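You operate a simulated robot arm through the tools that you are given. There is no shell and no other tool.

The job below is to be done with a simulated robot arm. You get a single attempt, and the scene is never put back.

TASK
Read vial 56 and stand it in the rack the display names.
Fine: switch the reader on; its lid ends shut. Set down upright: what you pick out.

Only the result counts: the job must be done as asked and must still hold three seconds after the hand-in. Knocking over, shifting, dropping, spilling or breaking anything else fails it. A push-on lid holds only when it is set on centred and level and pressed home; a screw cap is set on level and turned clockwise until tight.

THE ROBOT
A 7-joint arm with a three-finger gripper, fixed in place. Base frame: the origin is at the foot of the arm, x ahead of it, y to its left, z up; the work surface is at about z = 0.88. Readings come in m, rad, newtons and seconds.
Its first joint turns from -2.897 to 2.897 rad. Payload 2.69 kg.
Tool frame: the origin (TCP) lies between the finger pads and is the grasp point; the fingertips stand 0.03 m ahead of it; z points along the fingers, y is the line along which they close. Largest opening 0.128 m; the body of the gripper starts 0.117 m behind the TCP.
Orientation is that of the tool frame in the base frame, as a unit quaternion [x, y, z, w]. With the fingers straight down and closing along the base's y, the tool's x points along the base's -x, its y along +y and its z along -z.

THE INTERFACE
- The arm moves only by the tool servo_tool. Its argument "steps" is text: rows parted by semicolons, each of 7 numbers parted by spaces: the shift along the base's x, y, z in mm, then the turn, a rotation vector about the base's x, y, z in degrees, then the opening, from 0 (shut) to 1 (fully open). In form: x y z wx wy wz jaw; .... A call has 1 to 20 rows; each row shifts and turns the commanded pose from where the row before left it. Rows are played at 5 a second. More than 0.05 m and 0.15 rad between two rows, or a gripper value outside its range, and nothing of the call is played. Where a pose cannot be reached the arm comes as near as it can. A force on the tool above 80 N (or 10 N above the force at the start of the call, whichever is more), or a blocked arm, ends the call early, and 0.2 s more pass. The fingers move at their own pace and stop on an object; they squeeze with about 22 N. The grip force told is the motor's: it shows also when the fingers shut on nothing. Time passes only in rows, and 0.2 s behind the last, so rows that do not move let the fingers close. The reply holds the time, the measured pose of the TCP, the force on the tool along the base axes, the opening and the grip force, in the units named above and with some noise, with the torque about the TCP (base axes, N m) and any sound that the robot's microphone picked up.
- Cameras (640 x 400 px; columns grow to the right, rows downward): "scene" is fixed at [0.4006, -0.5006, 1.6124]; the picture's right is [0.93, -0.38, 0.00], its down [-0.18, -0.43, -0.88] and it looks along [0.33, 0.82, -0.47] (base axes); focal length 316 px, centre (320, 200). "wrist" rides on the gripper at [0.058, 0.054, -0.131] in the tool frame; the picture's right is [-0.68, 0.74, 0.00], its down [-0.62, -0.57, -0.55] and it looks along [-0.40, -0.37, 0.84] (tool axes); focal length 234 px, centre (320, 200). There is no depth. A picture from a camera that has moved, and an enlarged one, comes with that camera's place and axes in the base frame and with its lens.
- snapshot(camera): a new picture of that camera. No time passes.
- move_column(by): slides the trunk up (or, below 0, down) by that many m; the arm rides with it, the base frame stays. It gives what a move gives, with no picture.
- zoom(camera, box): a new picture of the part [left, top, right, bottom] of that camera's present view, enlarged. No time passes.
- close_job(): hands the job in; it is judged then, once.

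Nothing tells you positions but the pictures and the camera data. Unless the task says otherwise, let go and move clear before handing in.

The tools are called as a command line: name --argument value ..., lists and objects as JSON in quotes. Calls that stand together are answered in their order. servo_tool: Moves the arm, as the interface text tells. Its arguments: {"type":"object","properties":{"steps":{"type":"string"}},"required":["steps"]} The other tools are called the same way: move_column (by) slides the trunk up or down; snapshot (camera) takes a picture; zoom (camera, box) takes an enlarged picture of a part of a camera's view; close_job () hands the job in.

At the start:

```text
clock: 0.0
position: [0.5677, 0.4042, 1.3005]
orientation: [0.0, 1.0, -0.001, -0.001]
wrist_force: [0.1, -0.4, -0.1]
torque: [0.0, 0.04, -0.01]
finger_gap: 0.128
gripper_force: 0.0
trunk travel left (down, up): [-0.25, 0.1]
```

scene: 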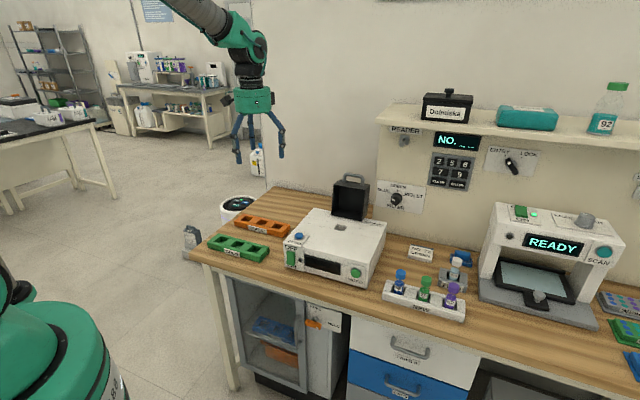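
wrist: 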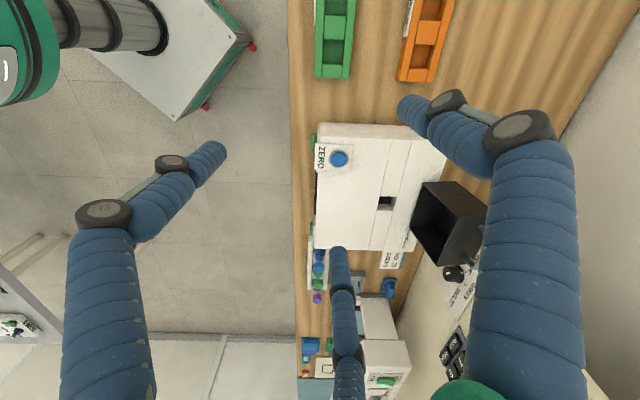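

I see a bench with a white reader (lid open), green and orange racks, a vial stand with three vials, and a second device marked READY. I'll take enlarged views before moving.

zoom --camera "scene" --box '[180, 160, 400, 300]'

zoom --camera "scene" --box '[370, 230, 490, 330]'

zoom --camera "scene" --box '[370, 90, 560, 220]'

zoom --camera "scene" --box '[460, 190, 640, 390]'

zoom --camera "wrist" --box '[280, 100, 480, 400]'

```text
2.86 times, centred on (290, 230) of scene
camera zoom: at [0.4006, -0.5006, 1.6124], right [0.93, -0.38, 0.0], down [-0.18, -0.43, -0.88], along [0.33, 0.82, -0.47], focal length 901 px, centre (406, 114)
```

zoom: 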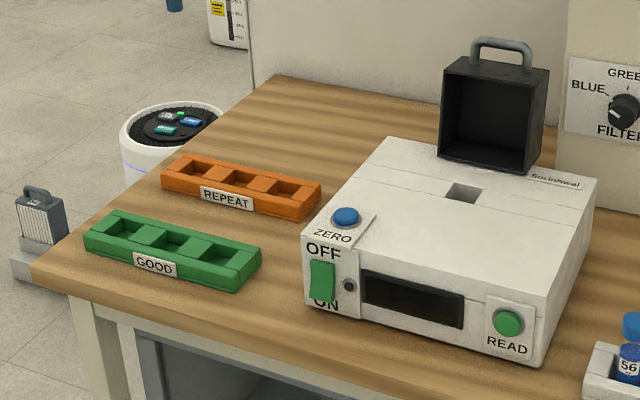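

```text
4.00 times, centred on (430, 280) of scene
camera zoom: at [0.4006, -0.5006, 1.6124], right [0.93, -0.38, 0.0], down [-0.18, -0.43, -0.88], along [0.33, 0.82, -0.47], focal length 1262 px, centre (-120, -120)
```

zoom: 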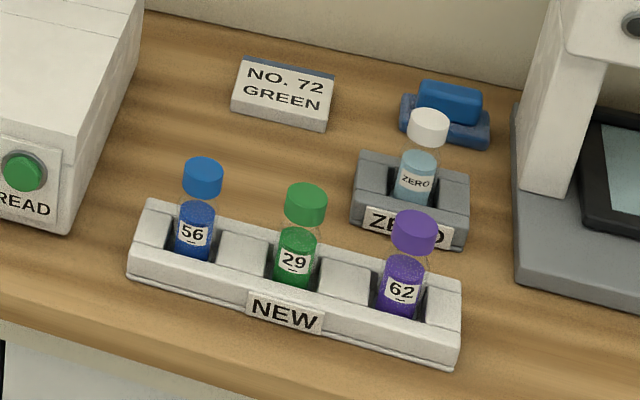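

```text
3.08 times, centred on (465, 155) of scene
camera zoom: at [0.4006, -0.5006, 1.6124], right [0.93, -0.38, 0.0], down [-0.18, -0.43, -0.88], along [0.33, 0.82, -0.47], focal length 971 px, centre (-126, 338)
```

zoom: 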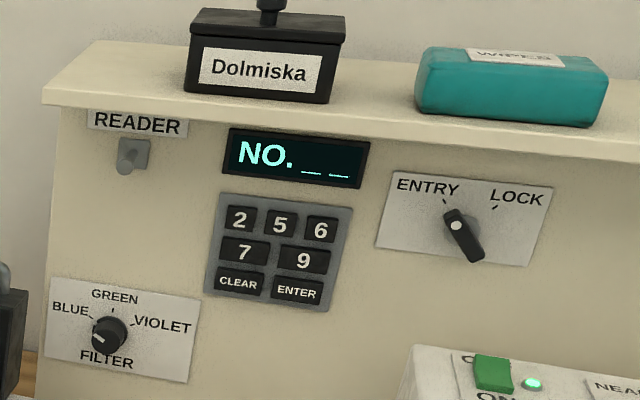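

```text
2.00 times, centred on (550, 290) of scene
camera zoom: at [0.4006, -0.5006, 1.6124], right [0.93, -0.38, 0.0], down [-0.18, -0.43, -0.88], along [0.33, 0.82, -0.47], focal length 631 px, centre (-140, 20)
```

zoom: 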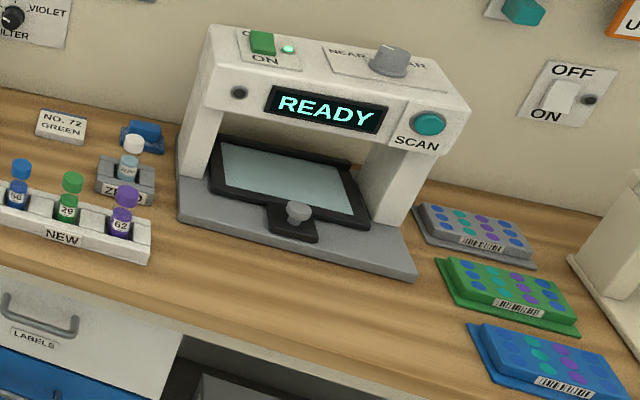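

```text
1.33 times, centred on (380, 250) of wrist
camera zoom: at [0.5083, 0.4592, 1.432], right [0.68, 0.74, 0.0], down [0.62, -0.57, 0.55], along [0.4, -0.37, -0.84], focal length 312 px, centre (240, 133)
```

zoom: 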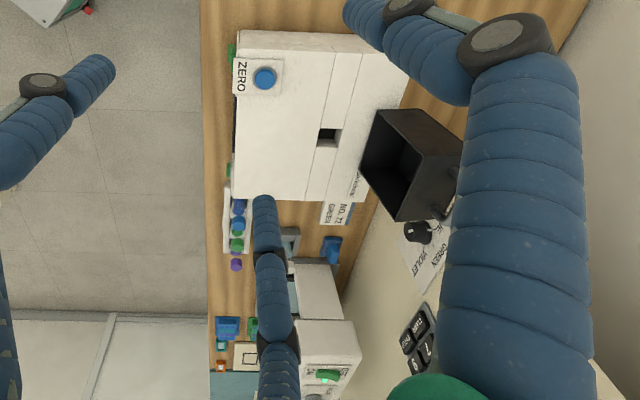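

The left machine is the vial reader with ZERO and READ keys. I'll look more closely at the controls, the card and the wall panel.

zoom --camera "scene" --box '[380, 170, 430, 215]'

zoom --camera "scene" --box '[380, 120, 480, 195]'

zoom --camera "scene" --box '[480, 140, 540, 185]'

zoom --camera "scene" --box '[280, 210, 390, 290]'

zoom --camera "scene" --box '[400, 235, 480, 295]'

zoom --camera "scene" --box '[480, 60, 640, 220]'

zoom --camera "scene" --box '[220, 270, 480, 400]'

zoom --camera "scene" --box '[170, 160, 260, 260]'

```text
8.89 times, centred on (405, 192) of scene
camera zoom: at [0.4006, -0.5006, 1.6124], right [0.93, -0.38, 0.0], down [-0.18, -0.43, -0.88], along [0.33, 0.82, -0.47], focal length 2804 px, centre (-436, 267)
```

zoom: 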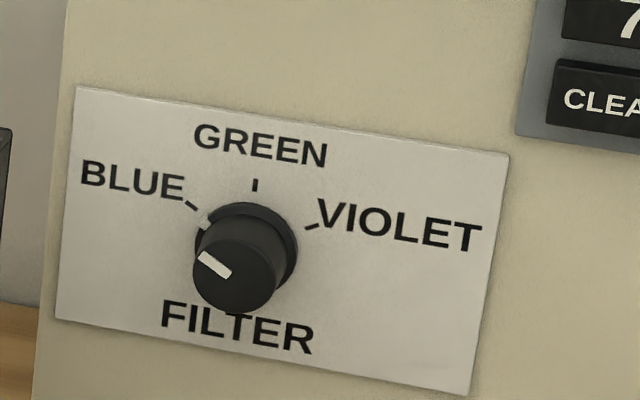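

```text
5.33 times, centred on (430, 158) of scene
camera zoom: at [0.4006, -0.5006, 1.6124], right [0.93, -0.38, 0.0], down [-0.18, -0.43, -0.88], along [0.33, 0.82, -0.47], focal length 1682 px, centre (-267, 427)
```

zoom: 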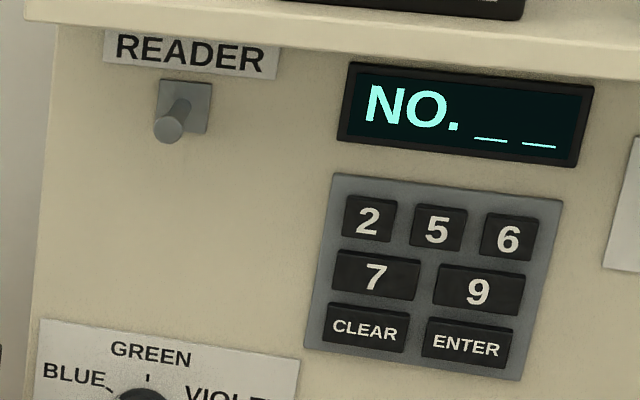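

```text
8.89 times, centred on (510, 162) of scene
camera zoom: at [0.4006, -0.5006, 1.6124], right [0.93, -0.38, 0.0], down [-0.18, -0.43, -0.88], along [0.33, 0.82, -0.47], focal length 2804 px, centre (-1369, 533)
```

zoom: 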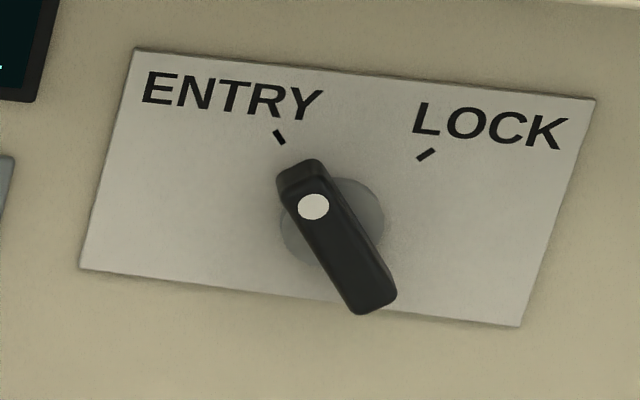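

```text
5.00 times, centred on (335, 250) of scene
camera zoom: at [0.4006, -0.5006, 1.6124], right [0.93, -0.38, 0.0], down [-0.18, -0.43, -0.88], along [0.33, 0.82, -0.47], focal length 1577 px, centre (245, -50)
```

zoom: 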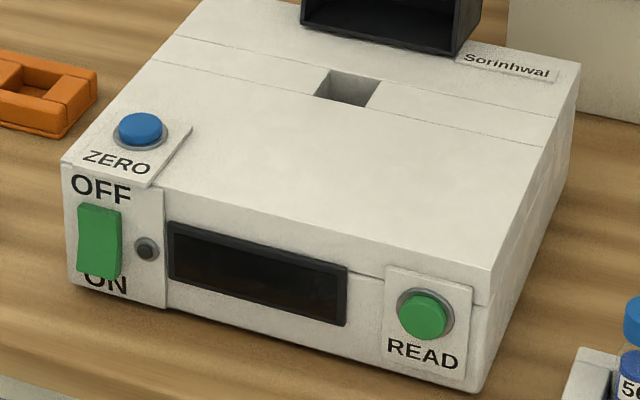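

```text
6.67 times, centred on (440, 265) of scene
camera zoom: at [0.4006, -0.5006, 1.6124], right [0.93, -0.38, 0.0], down [-0.18, -0.43, -0.88], along [0.33, 0.82, -0.47], focal length 2103 px, centre (-480, -233)
```

zoom: 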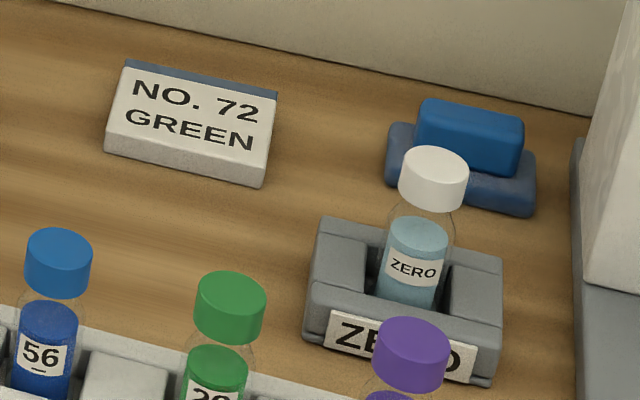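

```text
2.50 times, centred on (560, 140) of scene
camera zoom: at [0.4006, -0.5006, 1.6124], right [0.93, -0.38, 0.0], down [-0.18, -0.43, -0.88], along [0.33, 0.82, -0.47], focal length 789 px, centre (-280, 350)
```

zoom: 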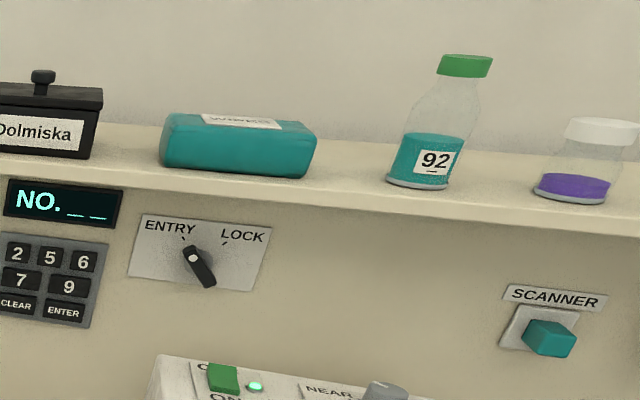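

```text
2.46 times, centred on (350, 335) of scene
camera zoom: at [0.4006, -0.5006, 1.6124], right [0.93, -0.38, 0.0], down [-0.18, -0.43, -0.88], along [0.33, 0.82, -0.47], focal length 777 px, centre (246, -132)
```

zoom: 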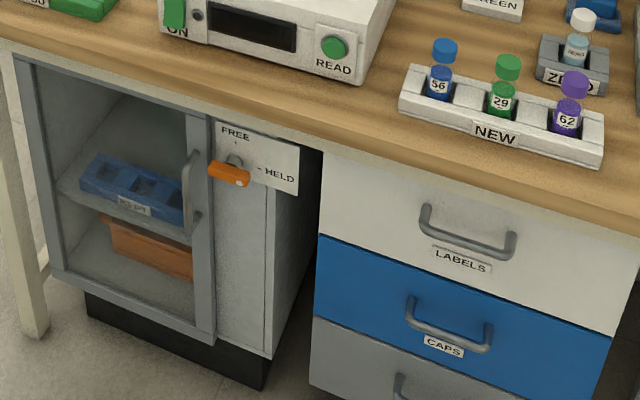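

```text
4.00 times, centred on (215, 210) of scene
camera zoom: at [0.4006, -0.5006, 1.6124], right [0.93, -0.38, 0.0], down [-0.18, -0.43, -0.88], along [0.33, 0.82, -0.47], focal length 1262 px, centre (740, 160)
```

zoom: 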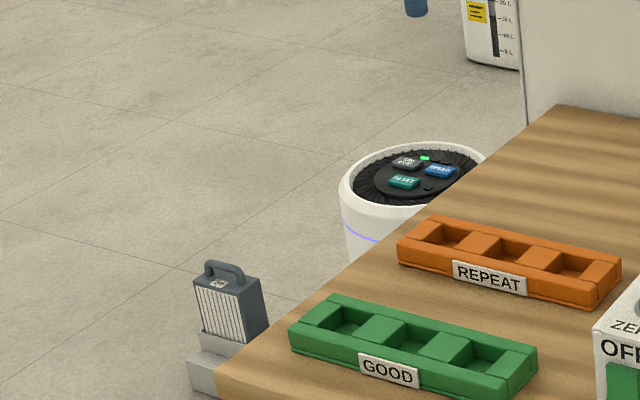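

There are also racks in the cabinet below, and wall switches for READER and SCANNER. I'll zoom into those before acting.

zoom --camera "scene" --box '[235, 310, 325, 390]'

zoom --camera "scene" --box '[390, 125, 420, 150]'

zoom --camera "scene" --box '[590, 160, 640, 220]'

zoom --camera "scene" --box '[190, 210, 300, 270]'

zoom --camera "scene" --box '[320, 160, 400, 225]'

zoom --camera "scene" --box '[375, 255, 475, 330]'

```text
5.00 times, centred on (280, 350) of scene
camera zoom: at [0.4006, -0.5006, 1.6124], right [0.93, -0.38, 0.0], down [-0.18, -0.43, -0.88], along [0.33, 0.82, -0.47], focal length 1577 px, centre (520, -550)
```

zoom: 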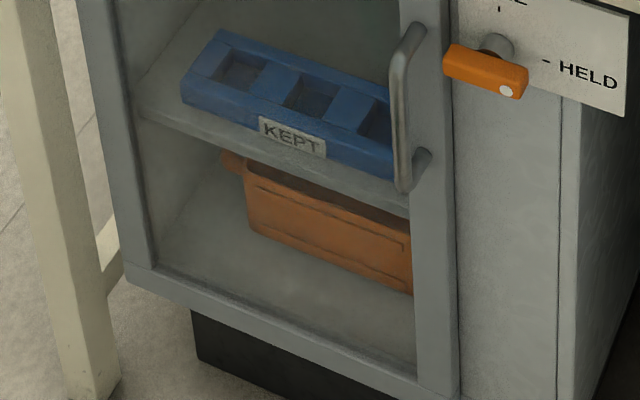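

```text
16.00 times, centred on (405, 138) of scene
camera zoom: at [0.4006, -0.5006, 1.6124], right [0.93, -0.38, 0.0], down [-0.18, -0.43, -0.88], along [0.33, 0.82, -0.47], focal length 5048 px, centre (-1040, 1200)
```

zoom: 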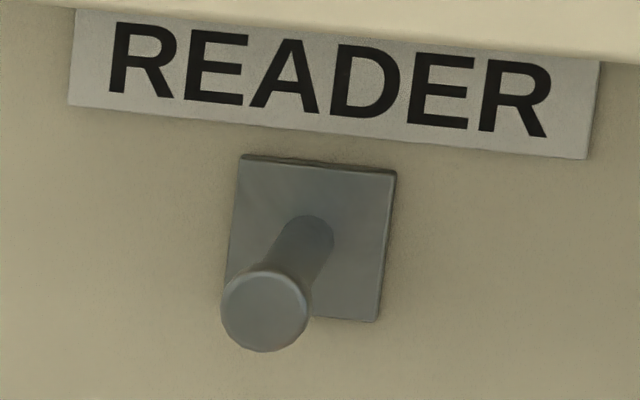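

```text
6.67 times, centred on (615, 190) of scene
camera zoom: at [0.4006, -0.5006, 1.6124], right [0.93, -0.38, 0.0], down [-0.18, -0.43, -0.88], along [0.33, 0.82, -0.47], focal length 2103 px, centre (-1647, 267)
```

zoom: 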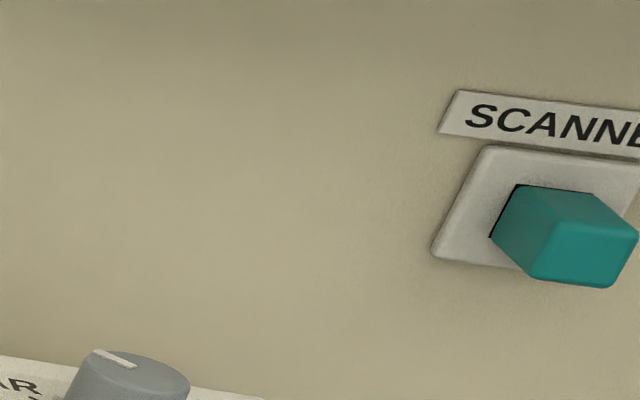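

```text
5.82 times, centred on (245, 240) of scene
camera zoom: at [0.4006, -0.5006, 1.6124], right [0.93, -0.38, 0.0], down [-0.18, -0.43, -0.88], along [0.33, 0.82, -0.47], focal length 1836 px, centre (756, -33)
```

zoom: 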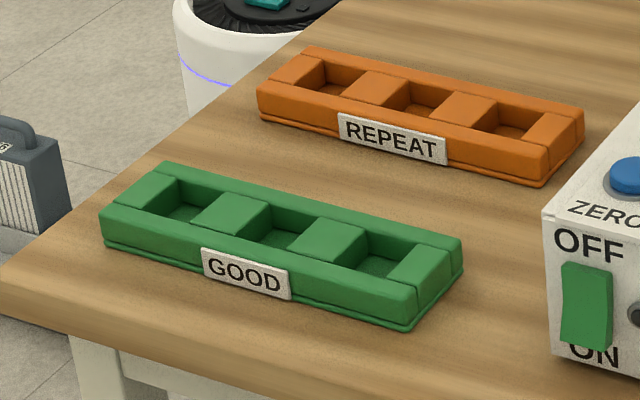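

```text
6.15 times, centred on (360, 192) of scene
camera zoom: at [0.4006, -0.5006, 1.6124], right [0.93, -0.38, 0.0], down [-0.18, -0.43, -0.88], along [0.33, 0.82, -0.47], focal length 1941 px, centre (74, 246)
```

zoom: 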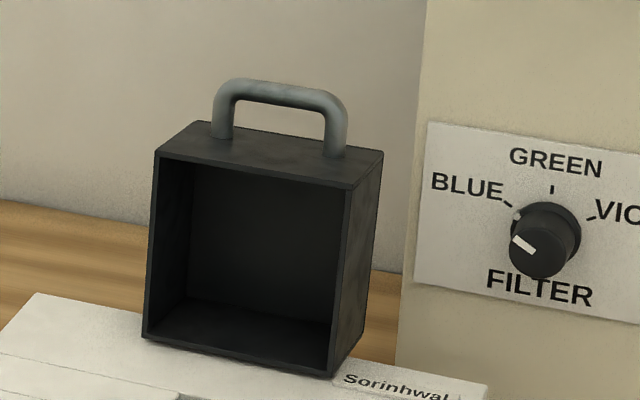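

```text
5.33 times, centred on (425, 292) of scene
camera zoom: at [0.4006, -0.5006, 1.6124], right [0.93, -0.38, 0.0], down [-0.18, -0.43, -0.88], along [0.33, 0.82, -0.47], focal length 1682 px, centre (-240, -293)
```

zoom: 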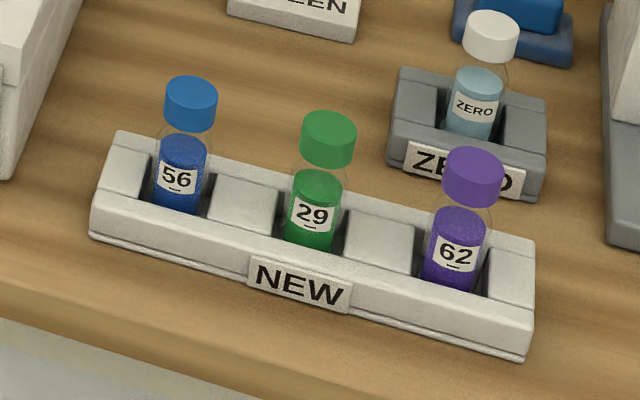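

The reader is off with its lid up, and the filter knob points at BLUE, matching vial 56's blue cap. The bench is turned about -43° to the base, so I'll turn the gripper +47° about z to line up with it and get a closer wrist view.

servo_tool --steps "-2 -29 0 0 0 7.833 1; -2 -29 0 0 0 7.833 1; -2 -29 0 0 0 7.833 1; -2 -29 0 0 0 7.833 1; -1 -28 0 0 0 7.833 1; -1 -28 0 0 0 7.833 1"

snapshot --camera "wrist"

snapshot --camera "scene"

```text
clock: 1.4
position: [0.5596, 0.2316, 1.2999]
orientation: [-0.4, 0.917, 0.0, 0.0]
wrist_force: [-0.2, 0.4, 0.3]
torque: [-0.04, 0.01, 0.01]
finger_gap: 0.128
gripper_force: 0.0
trunk travel left (down, up): [-0.25, 0.1]
```

```text
taken
camera wrist: at [0.4778, 0.226, 1.4317], right [-0.08, 1.0, 0.0], down [0.83, 0.07, 0.55], along [0.55, 0.04, -0.84], focal length 234 px, centre (320, 200)
```

wrist: 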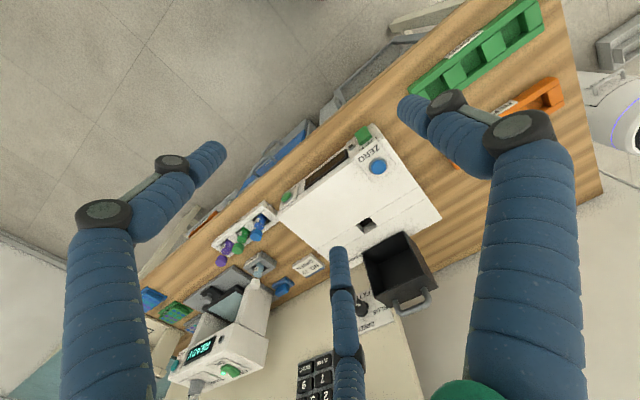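

```text
taken
```

scene: 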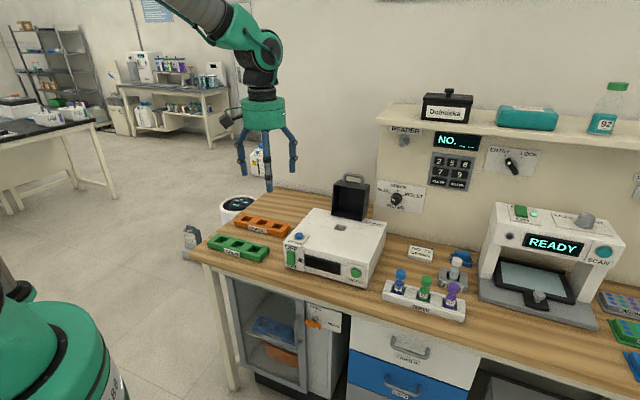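

The view lines up with the bench now. The hand shows three finger-like shapes, so I'll close it once in free space to see how it really closes.

servo_tool --steps "0 0 0 0 0 0 0.3; 0 0 0 0 0 0 0.3; 0 0 0 0 0 0 0.3"

snapshot --camera "wrist"

zoom --camera "scene" --box '[200, 70, 340, 210]'

servo_tool --steps "0 0 0 0 0 0 0; 0 0 0 0 0 0 0; 0 0 0 0 0 0 0"

snapshot --camera "wrist"

zoom --camera "scene" --box '[200, 70, 340, 210]'

```text
clock: 2.2
position: [0.5593, 0.2316, 1.3008]
orientation: [-0.399, 0.917, 0.0, 0.0]
wrist_force: [0.1, -0.9, -0.5]
torque: [0.0, -0.02, 0.03]
finger_gap: 0.0385
gripper_force: 0.0
trunk travel left (down, up): [-0.25, 0.1]
```

```text
taken
camera wrist: at [0.4779, 0.2263, 1.4318], right [-0.08, 1.0, 0.0], down [0.83, 0.06, 0.55], along [0.55, 0.04, -0.84], focal length 234 px, centre (320, 200)
```

wrist: 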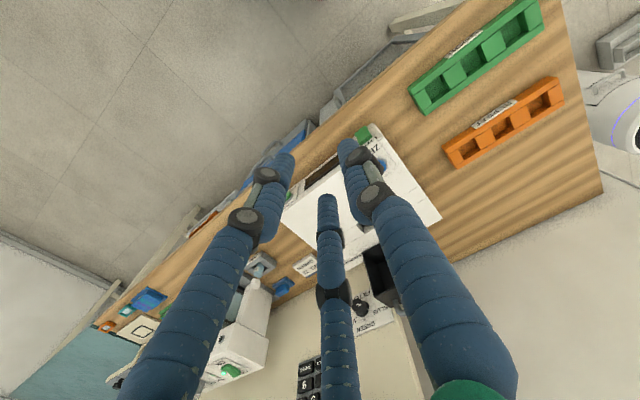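

```text
2.86 times, centred on (270, 140) of scene
camera zoom: at [0.4006, -0.5006, 1.6124], right [0.93, -0.38, 0.0], down [-0.18, -0.43, -0.88], along [0.33, 0.82, -0.47], focal length 901 px, centre (463, 371)
```

zoom: 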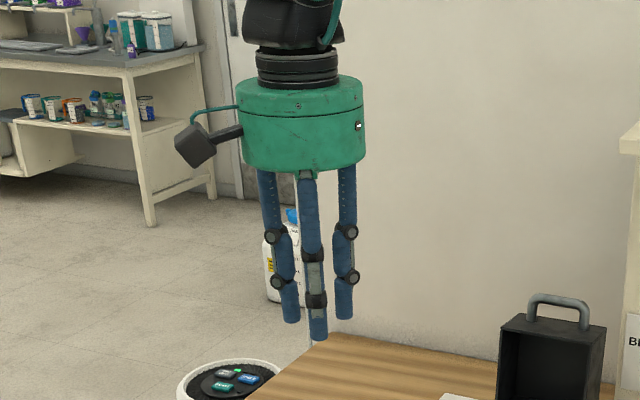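

```text
clock: 3.0
position: [0.5592, 0.2321, 1.3008]
orientation: [-0.398, 0.917, 0.0, 0.0]
wrist_force: [-0.4, -0.9, 0.2]
torque: [0.0, -0.01, 0.04]
finger_gap: 0.0023
gripper_force: 22.0
trunk travel left (down, up): [-0.25, 0.1]
```

```text
taken
camera wrist: at [0.4779, 0.2264, 1.4318], right [-0.08, 1.0, 0.0], down [0.83, 0.06, 0.55], along [0.55, 0.04, -0.84], focal length 234 px, centre (320, 200)
```

wrist: 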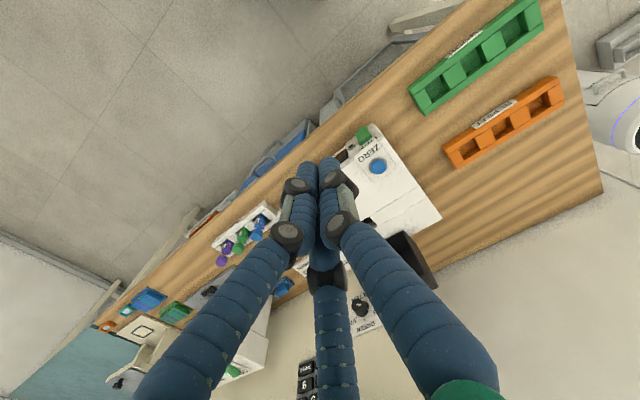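

```text
2.86 times, centred on (270, 140) of scene
camera zoom: at [0.4006, -0.5006, 1.6124], right [0.93, -0.38, 0.0], down [-0.18, -0.43, -0.88], along [0.33, 0.82, -0.47], focal length 901 px, centre (463, 371)
```

zoom: 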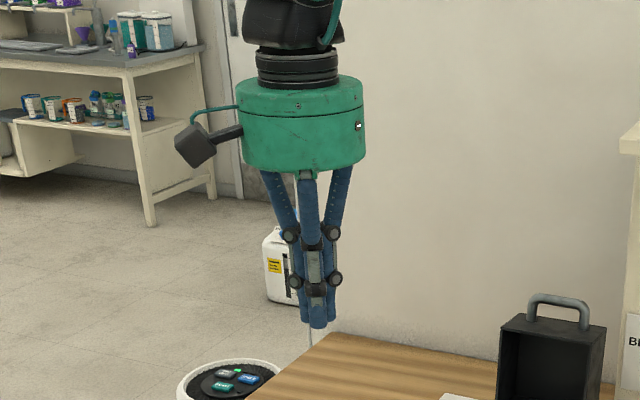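

The fingers converge on the TCP centre line, so centring objects at the TCP works. With the hand shut as a pusher, I'll look at the reader and racks from the wrist.

zoom --camera "wrist" --box '[400, 0, 600, 180]'

zoom --camera "wrist" --box '[200, 180, 310, 300]'

zoom --camera "wrist" --box '[330, 110, 460, 260]'

```text
2.22 times, centred on (500, 90) of wrist
camera zoom: at [0.4779, 0.2264, 1.4318], right [-0.08, 1.0, 0.0], down [0.83, 0.06, 0.55], along [0.55, 0.04, -0.84], focal length 520 px, centre (-80, 444)
```

zoom: 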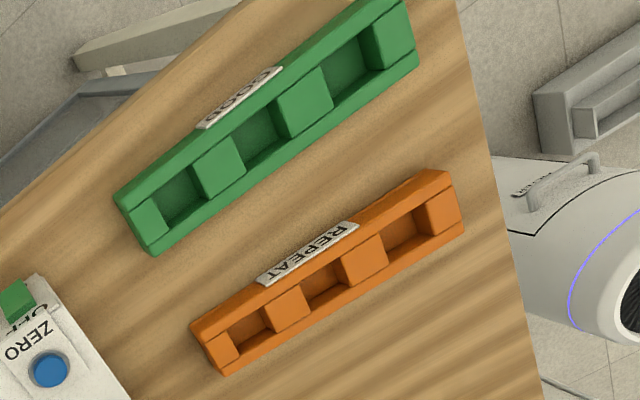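

```text
3.33 times, centred on (255, 240) of wrist
camera zoom: at [0.4779, 0.2264, 1.4318], right [-0.08, 1.0, 0.0], down [0.83, 0.06, 0.55], along [0.55, 0.04, -0.84], focal length 781 px, centre (537, 67)
```

zoom: 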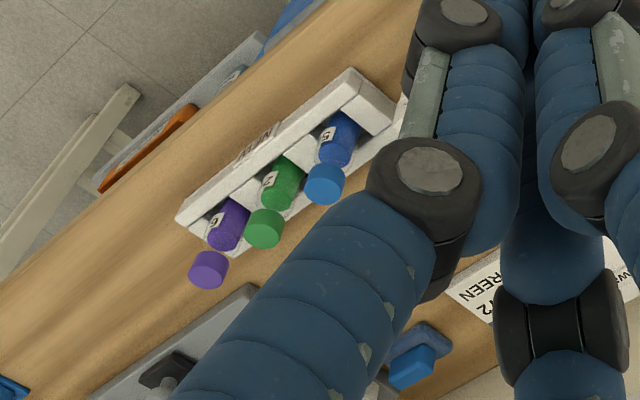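

```text
2.67 times, centred on (395, 185) of wrist
camera zoom: at [0.4779, 0.2264, 1.4318], right [-0.08, 1.0, 0.0], down [0.83, 0.06, 0.55], along [0.55, 0.04, -0.84], focal length 624 px, centre (120, 240)
```

zoom: 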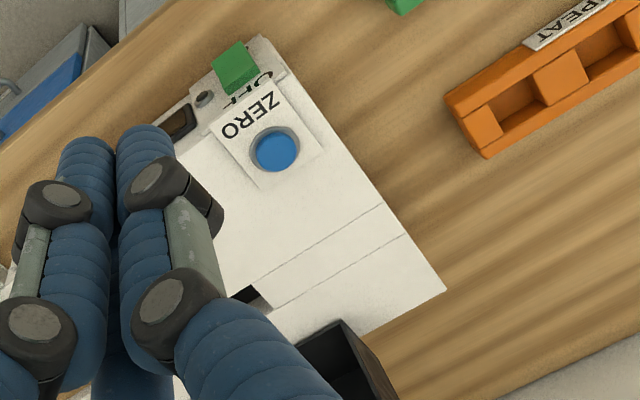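

The OFF/ON rocker sits on the reader's front face at about (0.627, 0.327), spanning z 0.91–0.96, with ON at the bottom. I'll tilt the closed fingers 45° forward-down and bring them in front of the lower end.

servo_tool --steps "1 4 -38 5.485 -5.115 0 0; 1 4 -38 5.485 -5.115 0 0; 1 4 -38 5.485 -5.115 0 0; 1 4 -38 5.485 -5.115 0 0; 1 4 -38 5.485 -5.115 0 0; 0 5 -38 5.485 -5.115 0 0; 0 0 -38 0 0 0 0; 0 0 -38 0 0 0 0"

snapshot --camera "wrist"

snapshot --camera "scene"

```text
clock: 4.8
position: [0.5647, 0.2576, 0.9969]
orientation: [-0.367, 0.847, 0.151, 0.352]
wrist_force: [1.1, 1.0, 1.1]
torque: [-0.01, 0.01, 0.04]
finger_gap: 0.0025
gripper_force: 21.7
trunk travel left (down, up): [-0.25, 0.1]
```

```text
taken
camera wrist: at [0.4319, 0.1978, 1.0475], right [-0.21, 0.85, 0.48], down [0.44, -0.35, 0.82], along [0.87, 0.39, -0.3], focal length 234 px, centre (320, 200)
```

wrist: 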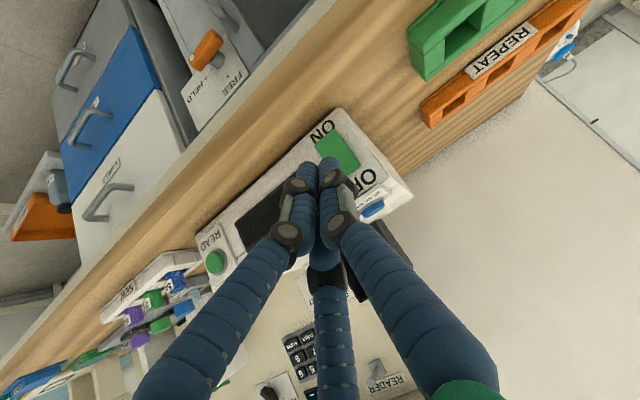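

```text
taken
```

scene: 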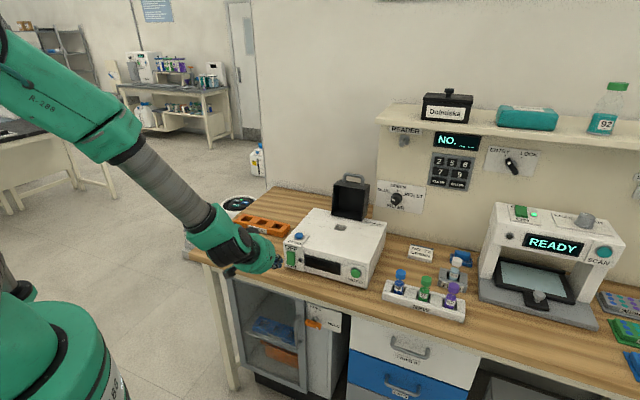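

zoom --camera "wrist" --box '[280, 90, 420, 230]'

zoom --camera "scene" --box '[230, 220, 330, 290]'

```text
2.86 times, centred on (350, 160) of wrist
camera zoom: at [0.4319, 0.1978, 1.0475], right [-0.21, 0.85, 0.48], down [0.44, -0.35, 0.82], along [0.87, 0.39, -0.3], focal length 669 px, centre (234, 314)
```

zoom: 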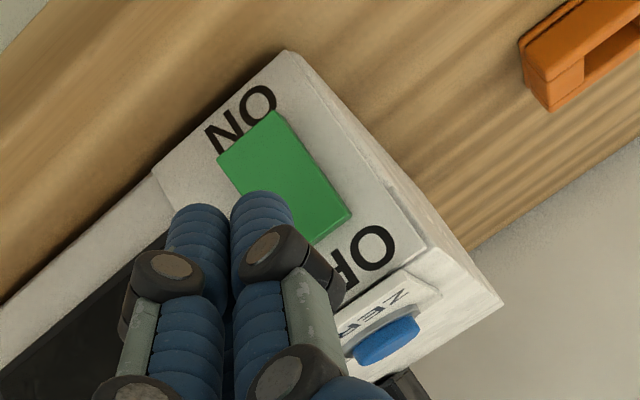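

```text
5.71 times, centred on (280, 255) of scene
camera zoom: at [0.4006, -0.5006, 1.6124], right [0.93, -0.38, 0.0], down [-0.18, -0.43, -0.88], along [0.33, 0.82, -0.47], focal length 1803 px, centre (549, -114)
```

zoom: 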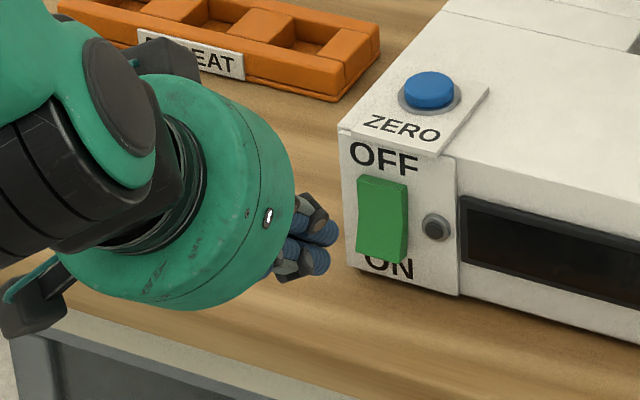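

The ON end sticks out at about s=0.235, z=0.915, so it is off. I'll lower the tip to that height and close in toward it.

servo_tool --steps "-1 1 -32 0 0 0 0; 0 0 -31 0 0 0 0; 11.4 12.2 0 0 0 0 0; 11.4 12.2 0 0 0 0 0; 11.4 12.2 0 0 0 0 0; 0 0 0 0 0 0 0"

zoom --camera "scene" --box '[230, 220, 380, 290]'

zoom --camera "wrist" --box '[220, 60, 420, 230]'

```text
clock: 6.2
position: [0.5965, 0.2954, 0.9338]
orientation: [-0.368, 0.848, 0.152, 0.351]
wrist_force: [0.8, -0.8, -0.3]
torque: [0.02, -0.03, 0.06]
finger_gap: 0.0024
gripper_force: 22.5
trunk travel left (down, up): [-0.25, 0.1]
```

```text
4.27 times, centred on (305, 255) of scene
camera zoom: at [0.4006, -0.5006, 1.6124], right [0.93, -0.38, 0.0], down [-0.18, -0.43, -0.88], along [0.33, 0.82, -0.47], focal length 1346 px, centre (384, -35)
```

zoom: 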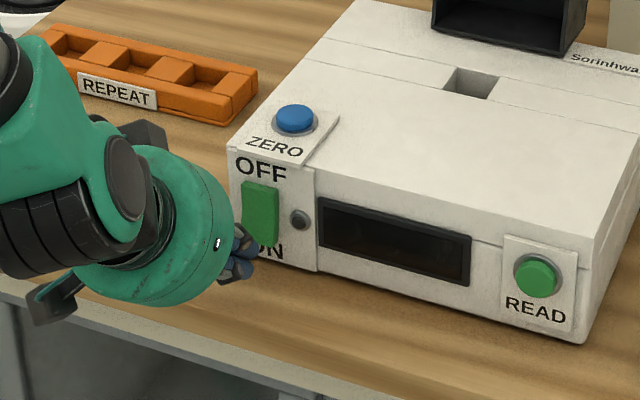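

```text
2.35 times, centred on (320, 145) of wrist
camera zoom: at [0.4653, 0.2354, 0.985], right [-0.21, 0.85, 0.48], down [0.45, -0.35, 0.82], along [0.87, 0.39, -0.31], focal length 551 px, centre (320, 329)
```

zoom: 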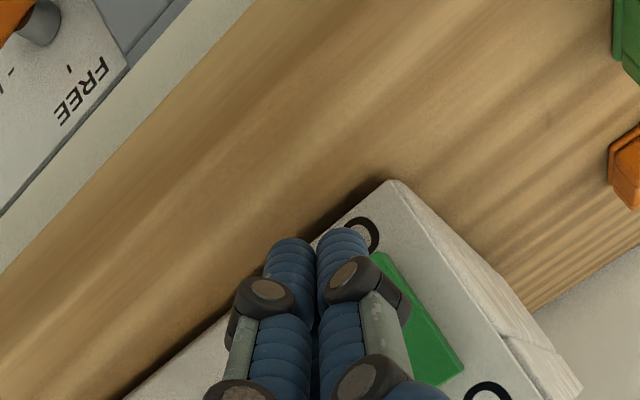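

servo_tool --steps "2.05 2.19 0 0 0 0 0; 2.05 2.19 0 0 0 0 0; 2.05 2.19 0 0 0 0 0; 2.05 2.19 0 0 0 0 0; 0 0 0 0 0 0 0"

zoom --camera "scene" --box '[230, 220, 380, 290]'

```text
clock: 7.4
position: [0.6037, 0.3045, 0.9344]
orientation: [-0.369, 0.847, 0.153, 0.351]
wrist_force: [-0.9, -1.7, 0.7]
torque: [-0.02, -0.01, -0.03]
finger_gap: 0.0022
gripper_force: 22.0
trunk travel left (down, up): [-0.25, 0.1]
```

```text
4.27 times, centred on (305, 255) of scene
camera zoom: at [0.4006, -0.5006, 1.6124], right [0.93, -0.38, 0.0], down [-0.18, -0.43, -0.88], along [0.33, 0.82, -0.47], focal length 1346 px, centre (384, -35)
```

zoom: 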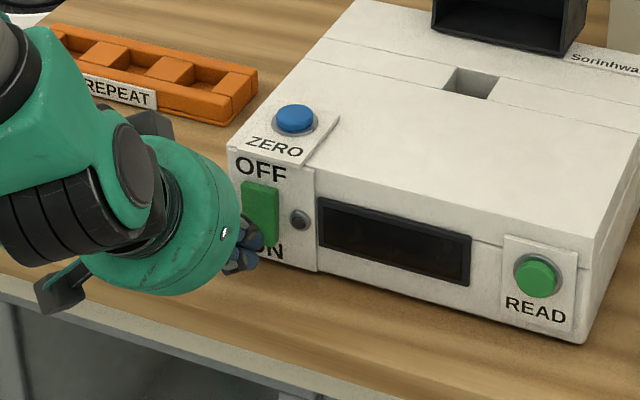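

servo_tool --steps "1.36 1.46 0 0 0 0 0; 1.36 1.46 0 0 0 0 0; 1.36 1.46 0 0 0 0 0; 0 0 0 0 0 0 0"

zoom --camera "scene" --box '[230, 220, 380, 290]'

```text
clock: 8.4
position: [0.6063, 0.3074, 0.9334]
orientation: [-0.369, 0.848, 0.153, 0.35]
wrist_force: [-17.8, -19.6, 3.0]
torque: [-0.06, 0.03, -0.16]
finger_gap: 0.0022
gripper_force: 21.9
trunk travel left (down, up): [-0.25, 0.1]
```

```text
4.27 times, centred on (305, 255) of scene
camera zoom: at [0.4006, -0.5006, 1.6124], right [0.93, -0.38, 0.0], down [-0.18, -0.43, -0.88], along [0.33, 0.82, -0.47], focal length 1346 px, centre (384, -35)
```

zoom: 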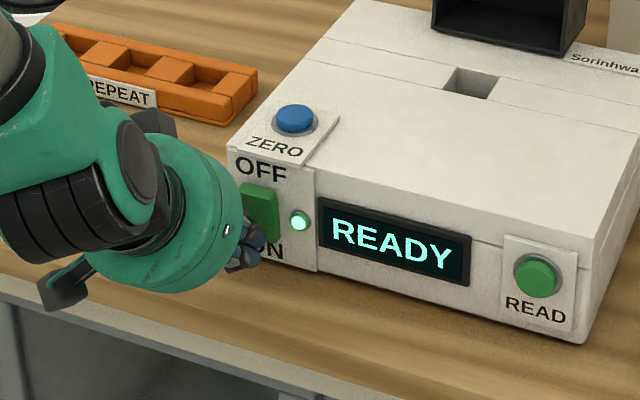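

The display reads READY, so the reader is on. I'll back away, straighten the hand, rise and travel to above vial 56 near (0.895, 0.087).

servo_tool --steps "-13.6 -14.6 0 0 0 0 0; -13.6 -14.6 0 0 0 0 0; 0 0 40 -5.485 5.115 0 0; 0 0 40 -5.485 5.115 0 0; 0 0 40 -5.485 5.115 0 0; 0 0 40 -5.485 5.115 0 0; 0 0 40 -5.485 5.115 0 0.47; 0 0 26 -5.485 5.115 0 0.47; 30 -18 0 0 0 0 0.47; 30 -18 0 0 0 0 0.47; 30 -18 0 0 0 0 0.47; 30 -18 0 0 0 0 0.47; 30 -18 0 0 0 0 0.47; 30 -18 0 0 0 0 0.47; 0 0 0 0 0 0 0.47"

snapshot --camera "wrist"

snapshot --camera "scene"

```text
clock: 11.6
position: [0.7619, 0.1724, 1.1591]
orientation: [-0.399, 0.917, 0.001, 0.0]
wrist_force: [0.4, -0.3, 0.4]
torque: [0.01, 0.04, 0.01]
finger_gap: 0.0602
gripper_force: 0.1
trunk travel left (down, up): [-0.25, 0.1]
```

```text
taken
camera wrist: at [0.6816, 0.166, 1.2902], right [-0.08, 1.0, 0.0], down [0.83, 0.06, 0.55], along [0.55, 0.04, -0.84], focal length 234 px, centre (320, 200)
```

wrist: 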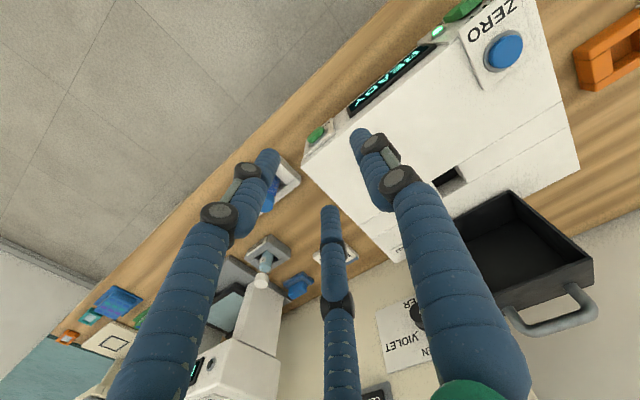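

```text
taken
```

scene: 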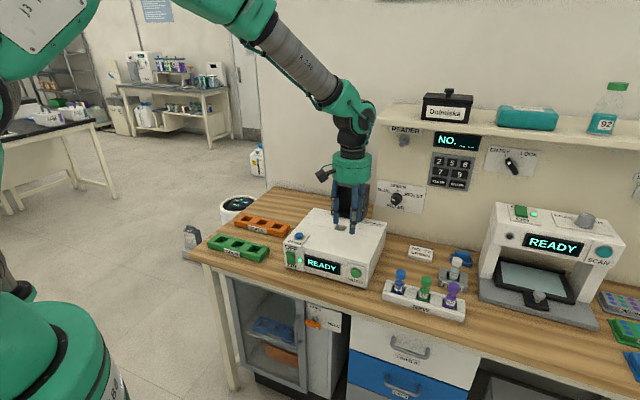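

servo_tool --steps "33 -21 -15 0 0 0 0.47; 33 -21 -15 0 0 0 0.47; 33 -21 -15 0 0 0 0.47; 33 -21 -14 0 0 0 0.47; 0 0 0 0 0 0 0.47"

snapshot --camera "wrist"

zoom --camera "scene" --box '[340, 200, 500, 330]'

```text
clock: 12.8
position: [0.8953, 0.0869, 1.101]
orientation: [-0.399, 0.917, 0.0, 0.0]
wrist_force: [0.7, -0.4, 0.1]
torque: [0.03, 0.04, -0.01]
finger_gap: 0.0604
gripper_force: 0.0
trunk travel left (down, up): [-0.25, 0.1]
```

```text
taken
camera wrist: at [0.8147, 0.0818, 1.2319], right [-0.08, 1.0, 0.0], down [0.83, 0.06, 0.55], along [0.55, 0.04, -0.84], focal length 234 px, centre (320, 200)
```

wrist: 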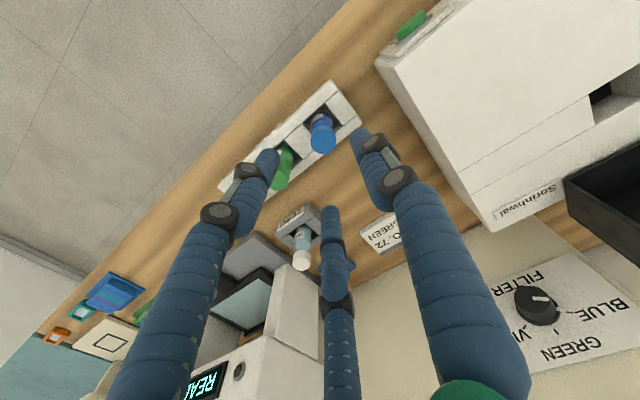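

```text
3.08 times, centred on (420, 265) of scene
camera zoom: at [0.4006, -0.5006, 1.6124], right [0.93, -0.38, 0.0], down [-0.18, -0.43, -0.88], along [0.33, 0.82, -0.47], focal length 971 px, centre (12, 0)
```

zoom: 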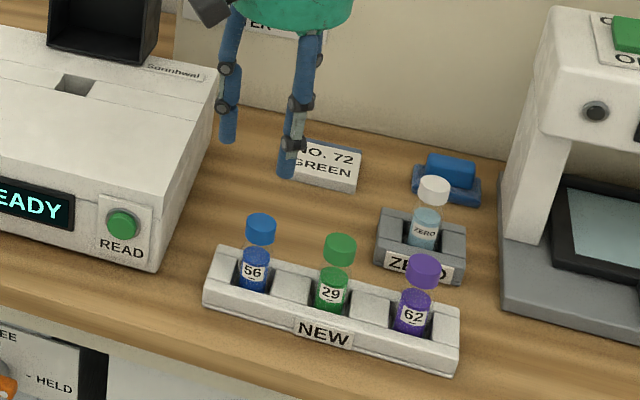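

zoom --camera "wrist" --box '[260, 70, 380, 200]'

zoom --camera "wrist" --box '[500, 40, 640, 240]'

```text
3.08 times, centred on (320, 135) of wrist
camera zoom: at [0.8147, 0.0818, 1.2319], right [-0.08, 1.0, 0.0], down [0.83, 0.06, 0.55], along [0.55, 0.04, -0.84], focal length 720 px, centre (320, 400)
```

zoom: 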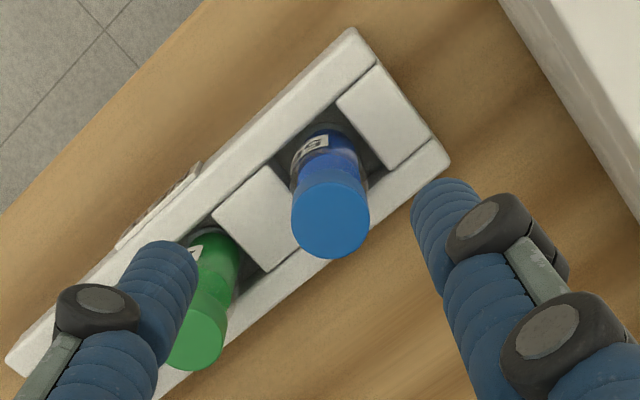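

```text
2.00 times, centred on (570, 140) of wrist
camera zoom: at [0.8147, 0.0818, 1.2319], right [-0.08, 1.0, 0.0], down [0.83, 0.06, 0.55], along [0.55, 0.04, -0.84], focal length 468 px, centre (-180, 320)
```

zoom: 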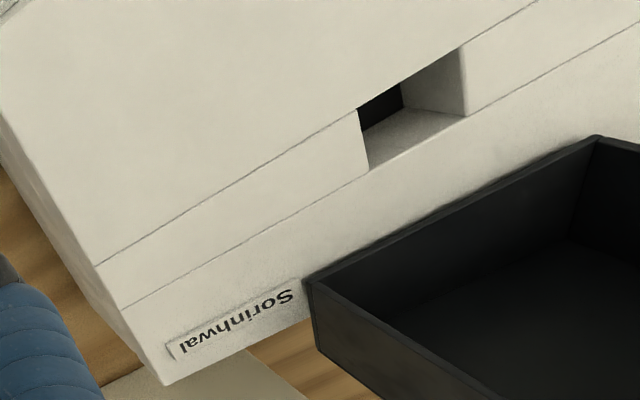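

Both cameras agree on vial 56 at about (0.901, 0.092) with the cap top near z=0.977. I'll shift there, go down to just above the cap and check centring.

servo_tool --steps "3 2.5 -30 0 0 0 0.47; 2.7 2.3 -30 0 0 0 0.47; 0 0 -18 0 0 0 0.47; 0 0 0 0 0 0 0.47"

snapshot --camera "wrist"

zoom --camera "scene" --box '[340, 200, 500, 330]'

```text
clock: 13.8
position: [0.9014, 0.0932, 1.0231]
orientation: [-0.399, 0.917, 0.0, 0.001]
wrist_force: [0.2, 0.6, 0.1]
torque: [0.01, 0.02, 0.05]
finger_gap: 0.0603
gripper_force: 0.1
trunk travel left (down, up): [-0.25, 0.1]
```

```text
taken
camera wrist: at [0.8194, 0.0869, 1.1544], right [-0.08, 1.0, 0.0], down [0.83, 0.06, 0.55], along [0.55, 0.04, -0.84], focal length 234 px, centre (320, 200)
```

wrist: 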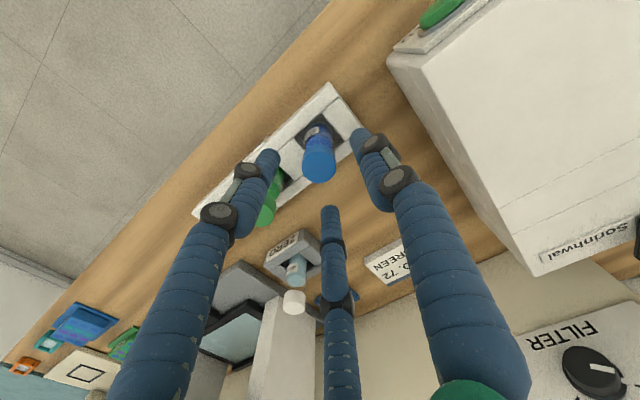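

```text
3.08 times, centred on (420, 265) of scene
camera zoom: at [0.4006, -0.5006, 1.6124], right [0.93, -0.38, 0.0], down [-0.18, -0.43, -0.88], along [0.33, 0.82, -0.47], focal length 971 px, centre (12, 0)
```

zoom: 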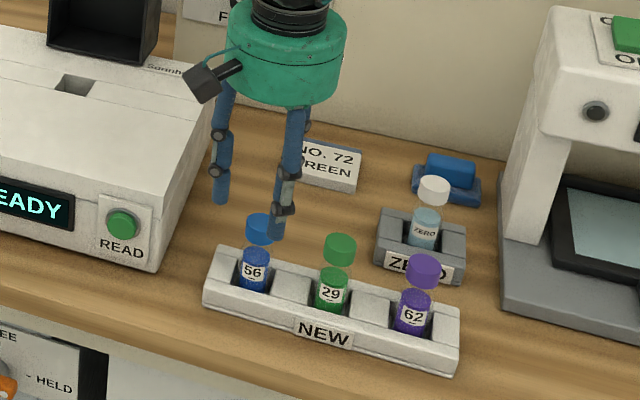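

zoom --camera "wrist" --box '[250, 90, 390, 240]'

zoom --camera "scene" --box '[380, 230, 440, 310]'

```text
2.67 times, centred on (320, 165) of wrist
camera zoom: at [0.8194, 0.0869, 1.1544], right [-0.08, 1.0, 0.0], down [0.83, 0.06, 0.55], along [0.55, 0.04, -0.84], focal length 624 px, centre (320, 293)
```

zoom: 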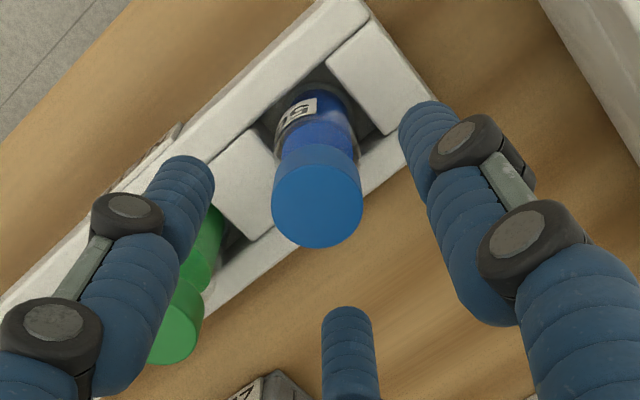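

```text
5.00 times, centred on (410, 270) of scene
camera zoom: at [0.4006, -0.5006, 1.6124], right [0.93, -0.38, 0.0], down [-0.18, -0.43, -0.88], along [0.33, 0.82, -0.47], focal length 1577 px, centre (-130, -150)
```

zoom: 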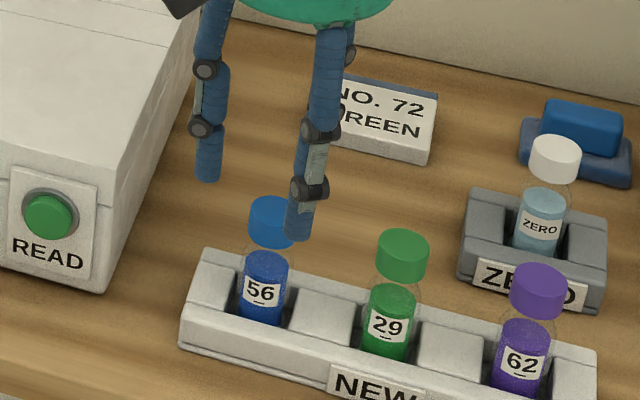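

The cap is centred under the TCP to within about a millimetre. I'll lower onto it and close.

servo_tool --steps "0 -0.8 -18 0 0 0 0.47; 0 0 -18 0 0 0 0.47; 0 0 -18 0 0 0 0.47; 0 0 0 0 0 0 0.47"

zoom --camera "wrist" --box '[250, 90, 390, 240]'

zoom --camera "scene" --box '[380, 230, 440, 310]'

```text
clock: 14.8
position: [0.8987, 0.0918, 0.968]
orientation: [-0.399, 0.917, 0.0, 0.0]
wrist_force: [1.1, 0.9, 0.0]
torque: [-0.02, -0.01, 0.0]
finger_gap: 0.0602
gripper_force: 0.0
trunk travel left (down, up): [-0.25, 0.1]
```

```text
2.67 times, centred on (320, 165) of wrist
camera zoom: at [0.8187, 0.0859, 1.1], right [-0.08, 1.0, 0.0], down [0.83, 0.06, 0.55], along [0.55, 0.04, -0.84], focal length 624 px, centre (320, 293)
```

zoom: 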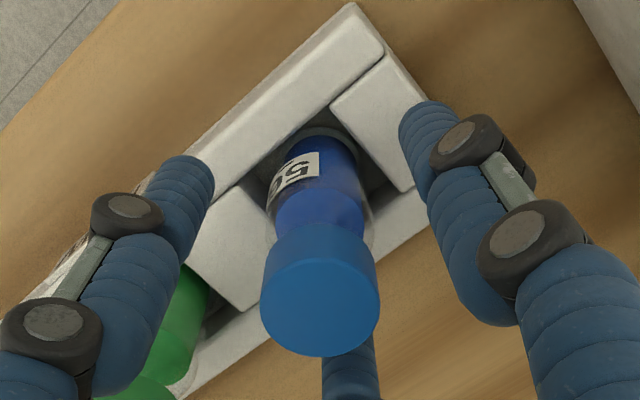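

```text
5.00 times, centred on (410, 270) of scene
camera zoom: at [0.4006, -0.5006, 1.6124], right [0.93, -0.38, 0.0], down [-0.18, -0.43, -0.88], along [0.33, 0.82, -0.47], focal length 1577 px, centre (-130, -150)
```

zoom: 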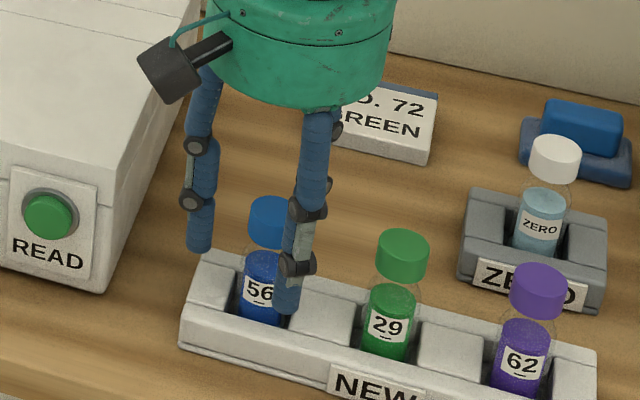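

servo_tool --steps "0 0 0 0 0 0 0.2; 0 0 0 0 0 0 0.15; 0 0 0 0 0 0 0.1; 0 0 0 0 0 0 0.1"

zoom --camera "wrist" --box '[250, 90, 390, 240]'

```text
clock: 15.8
position: [0.8994, 0.0915, 0.9696]
orientation: [-0.399, 0.917, 0.0, 0.0]
wrist_force: [0.1, -0.9, -0.7]
torque: [0.02, 0.03, -0.01]
finger_gap: 0.0322
gripper_force: 14.4
trunk travel left (down, up): [-0.25, 0.1]
```

```text
2.67 times, centred on (320, 165) of wrist
camera zoom: at [0.8184, 0.0859, 1.1001], right [-0.08, 1.0, 0.0], down [0.83, 0.06, 0.55], along [0.55, 0.04, -0.84], focal length 624 px, centre (320, 293)
```

zoom: 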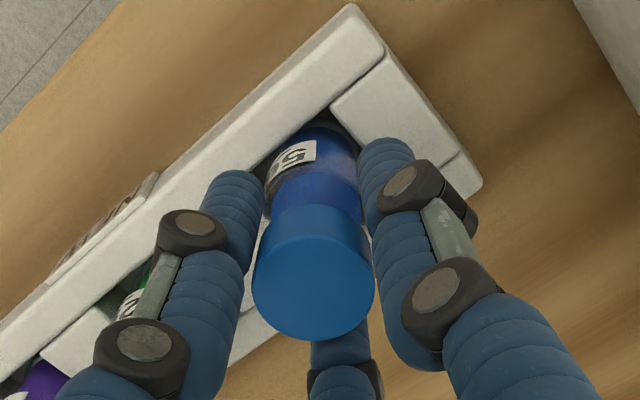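

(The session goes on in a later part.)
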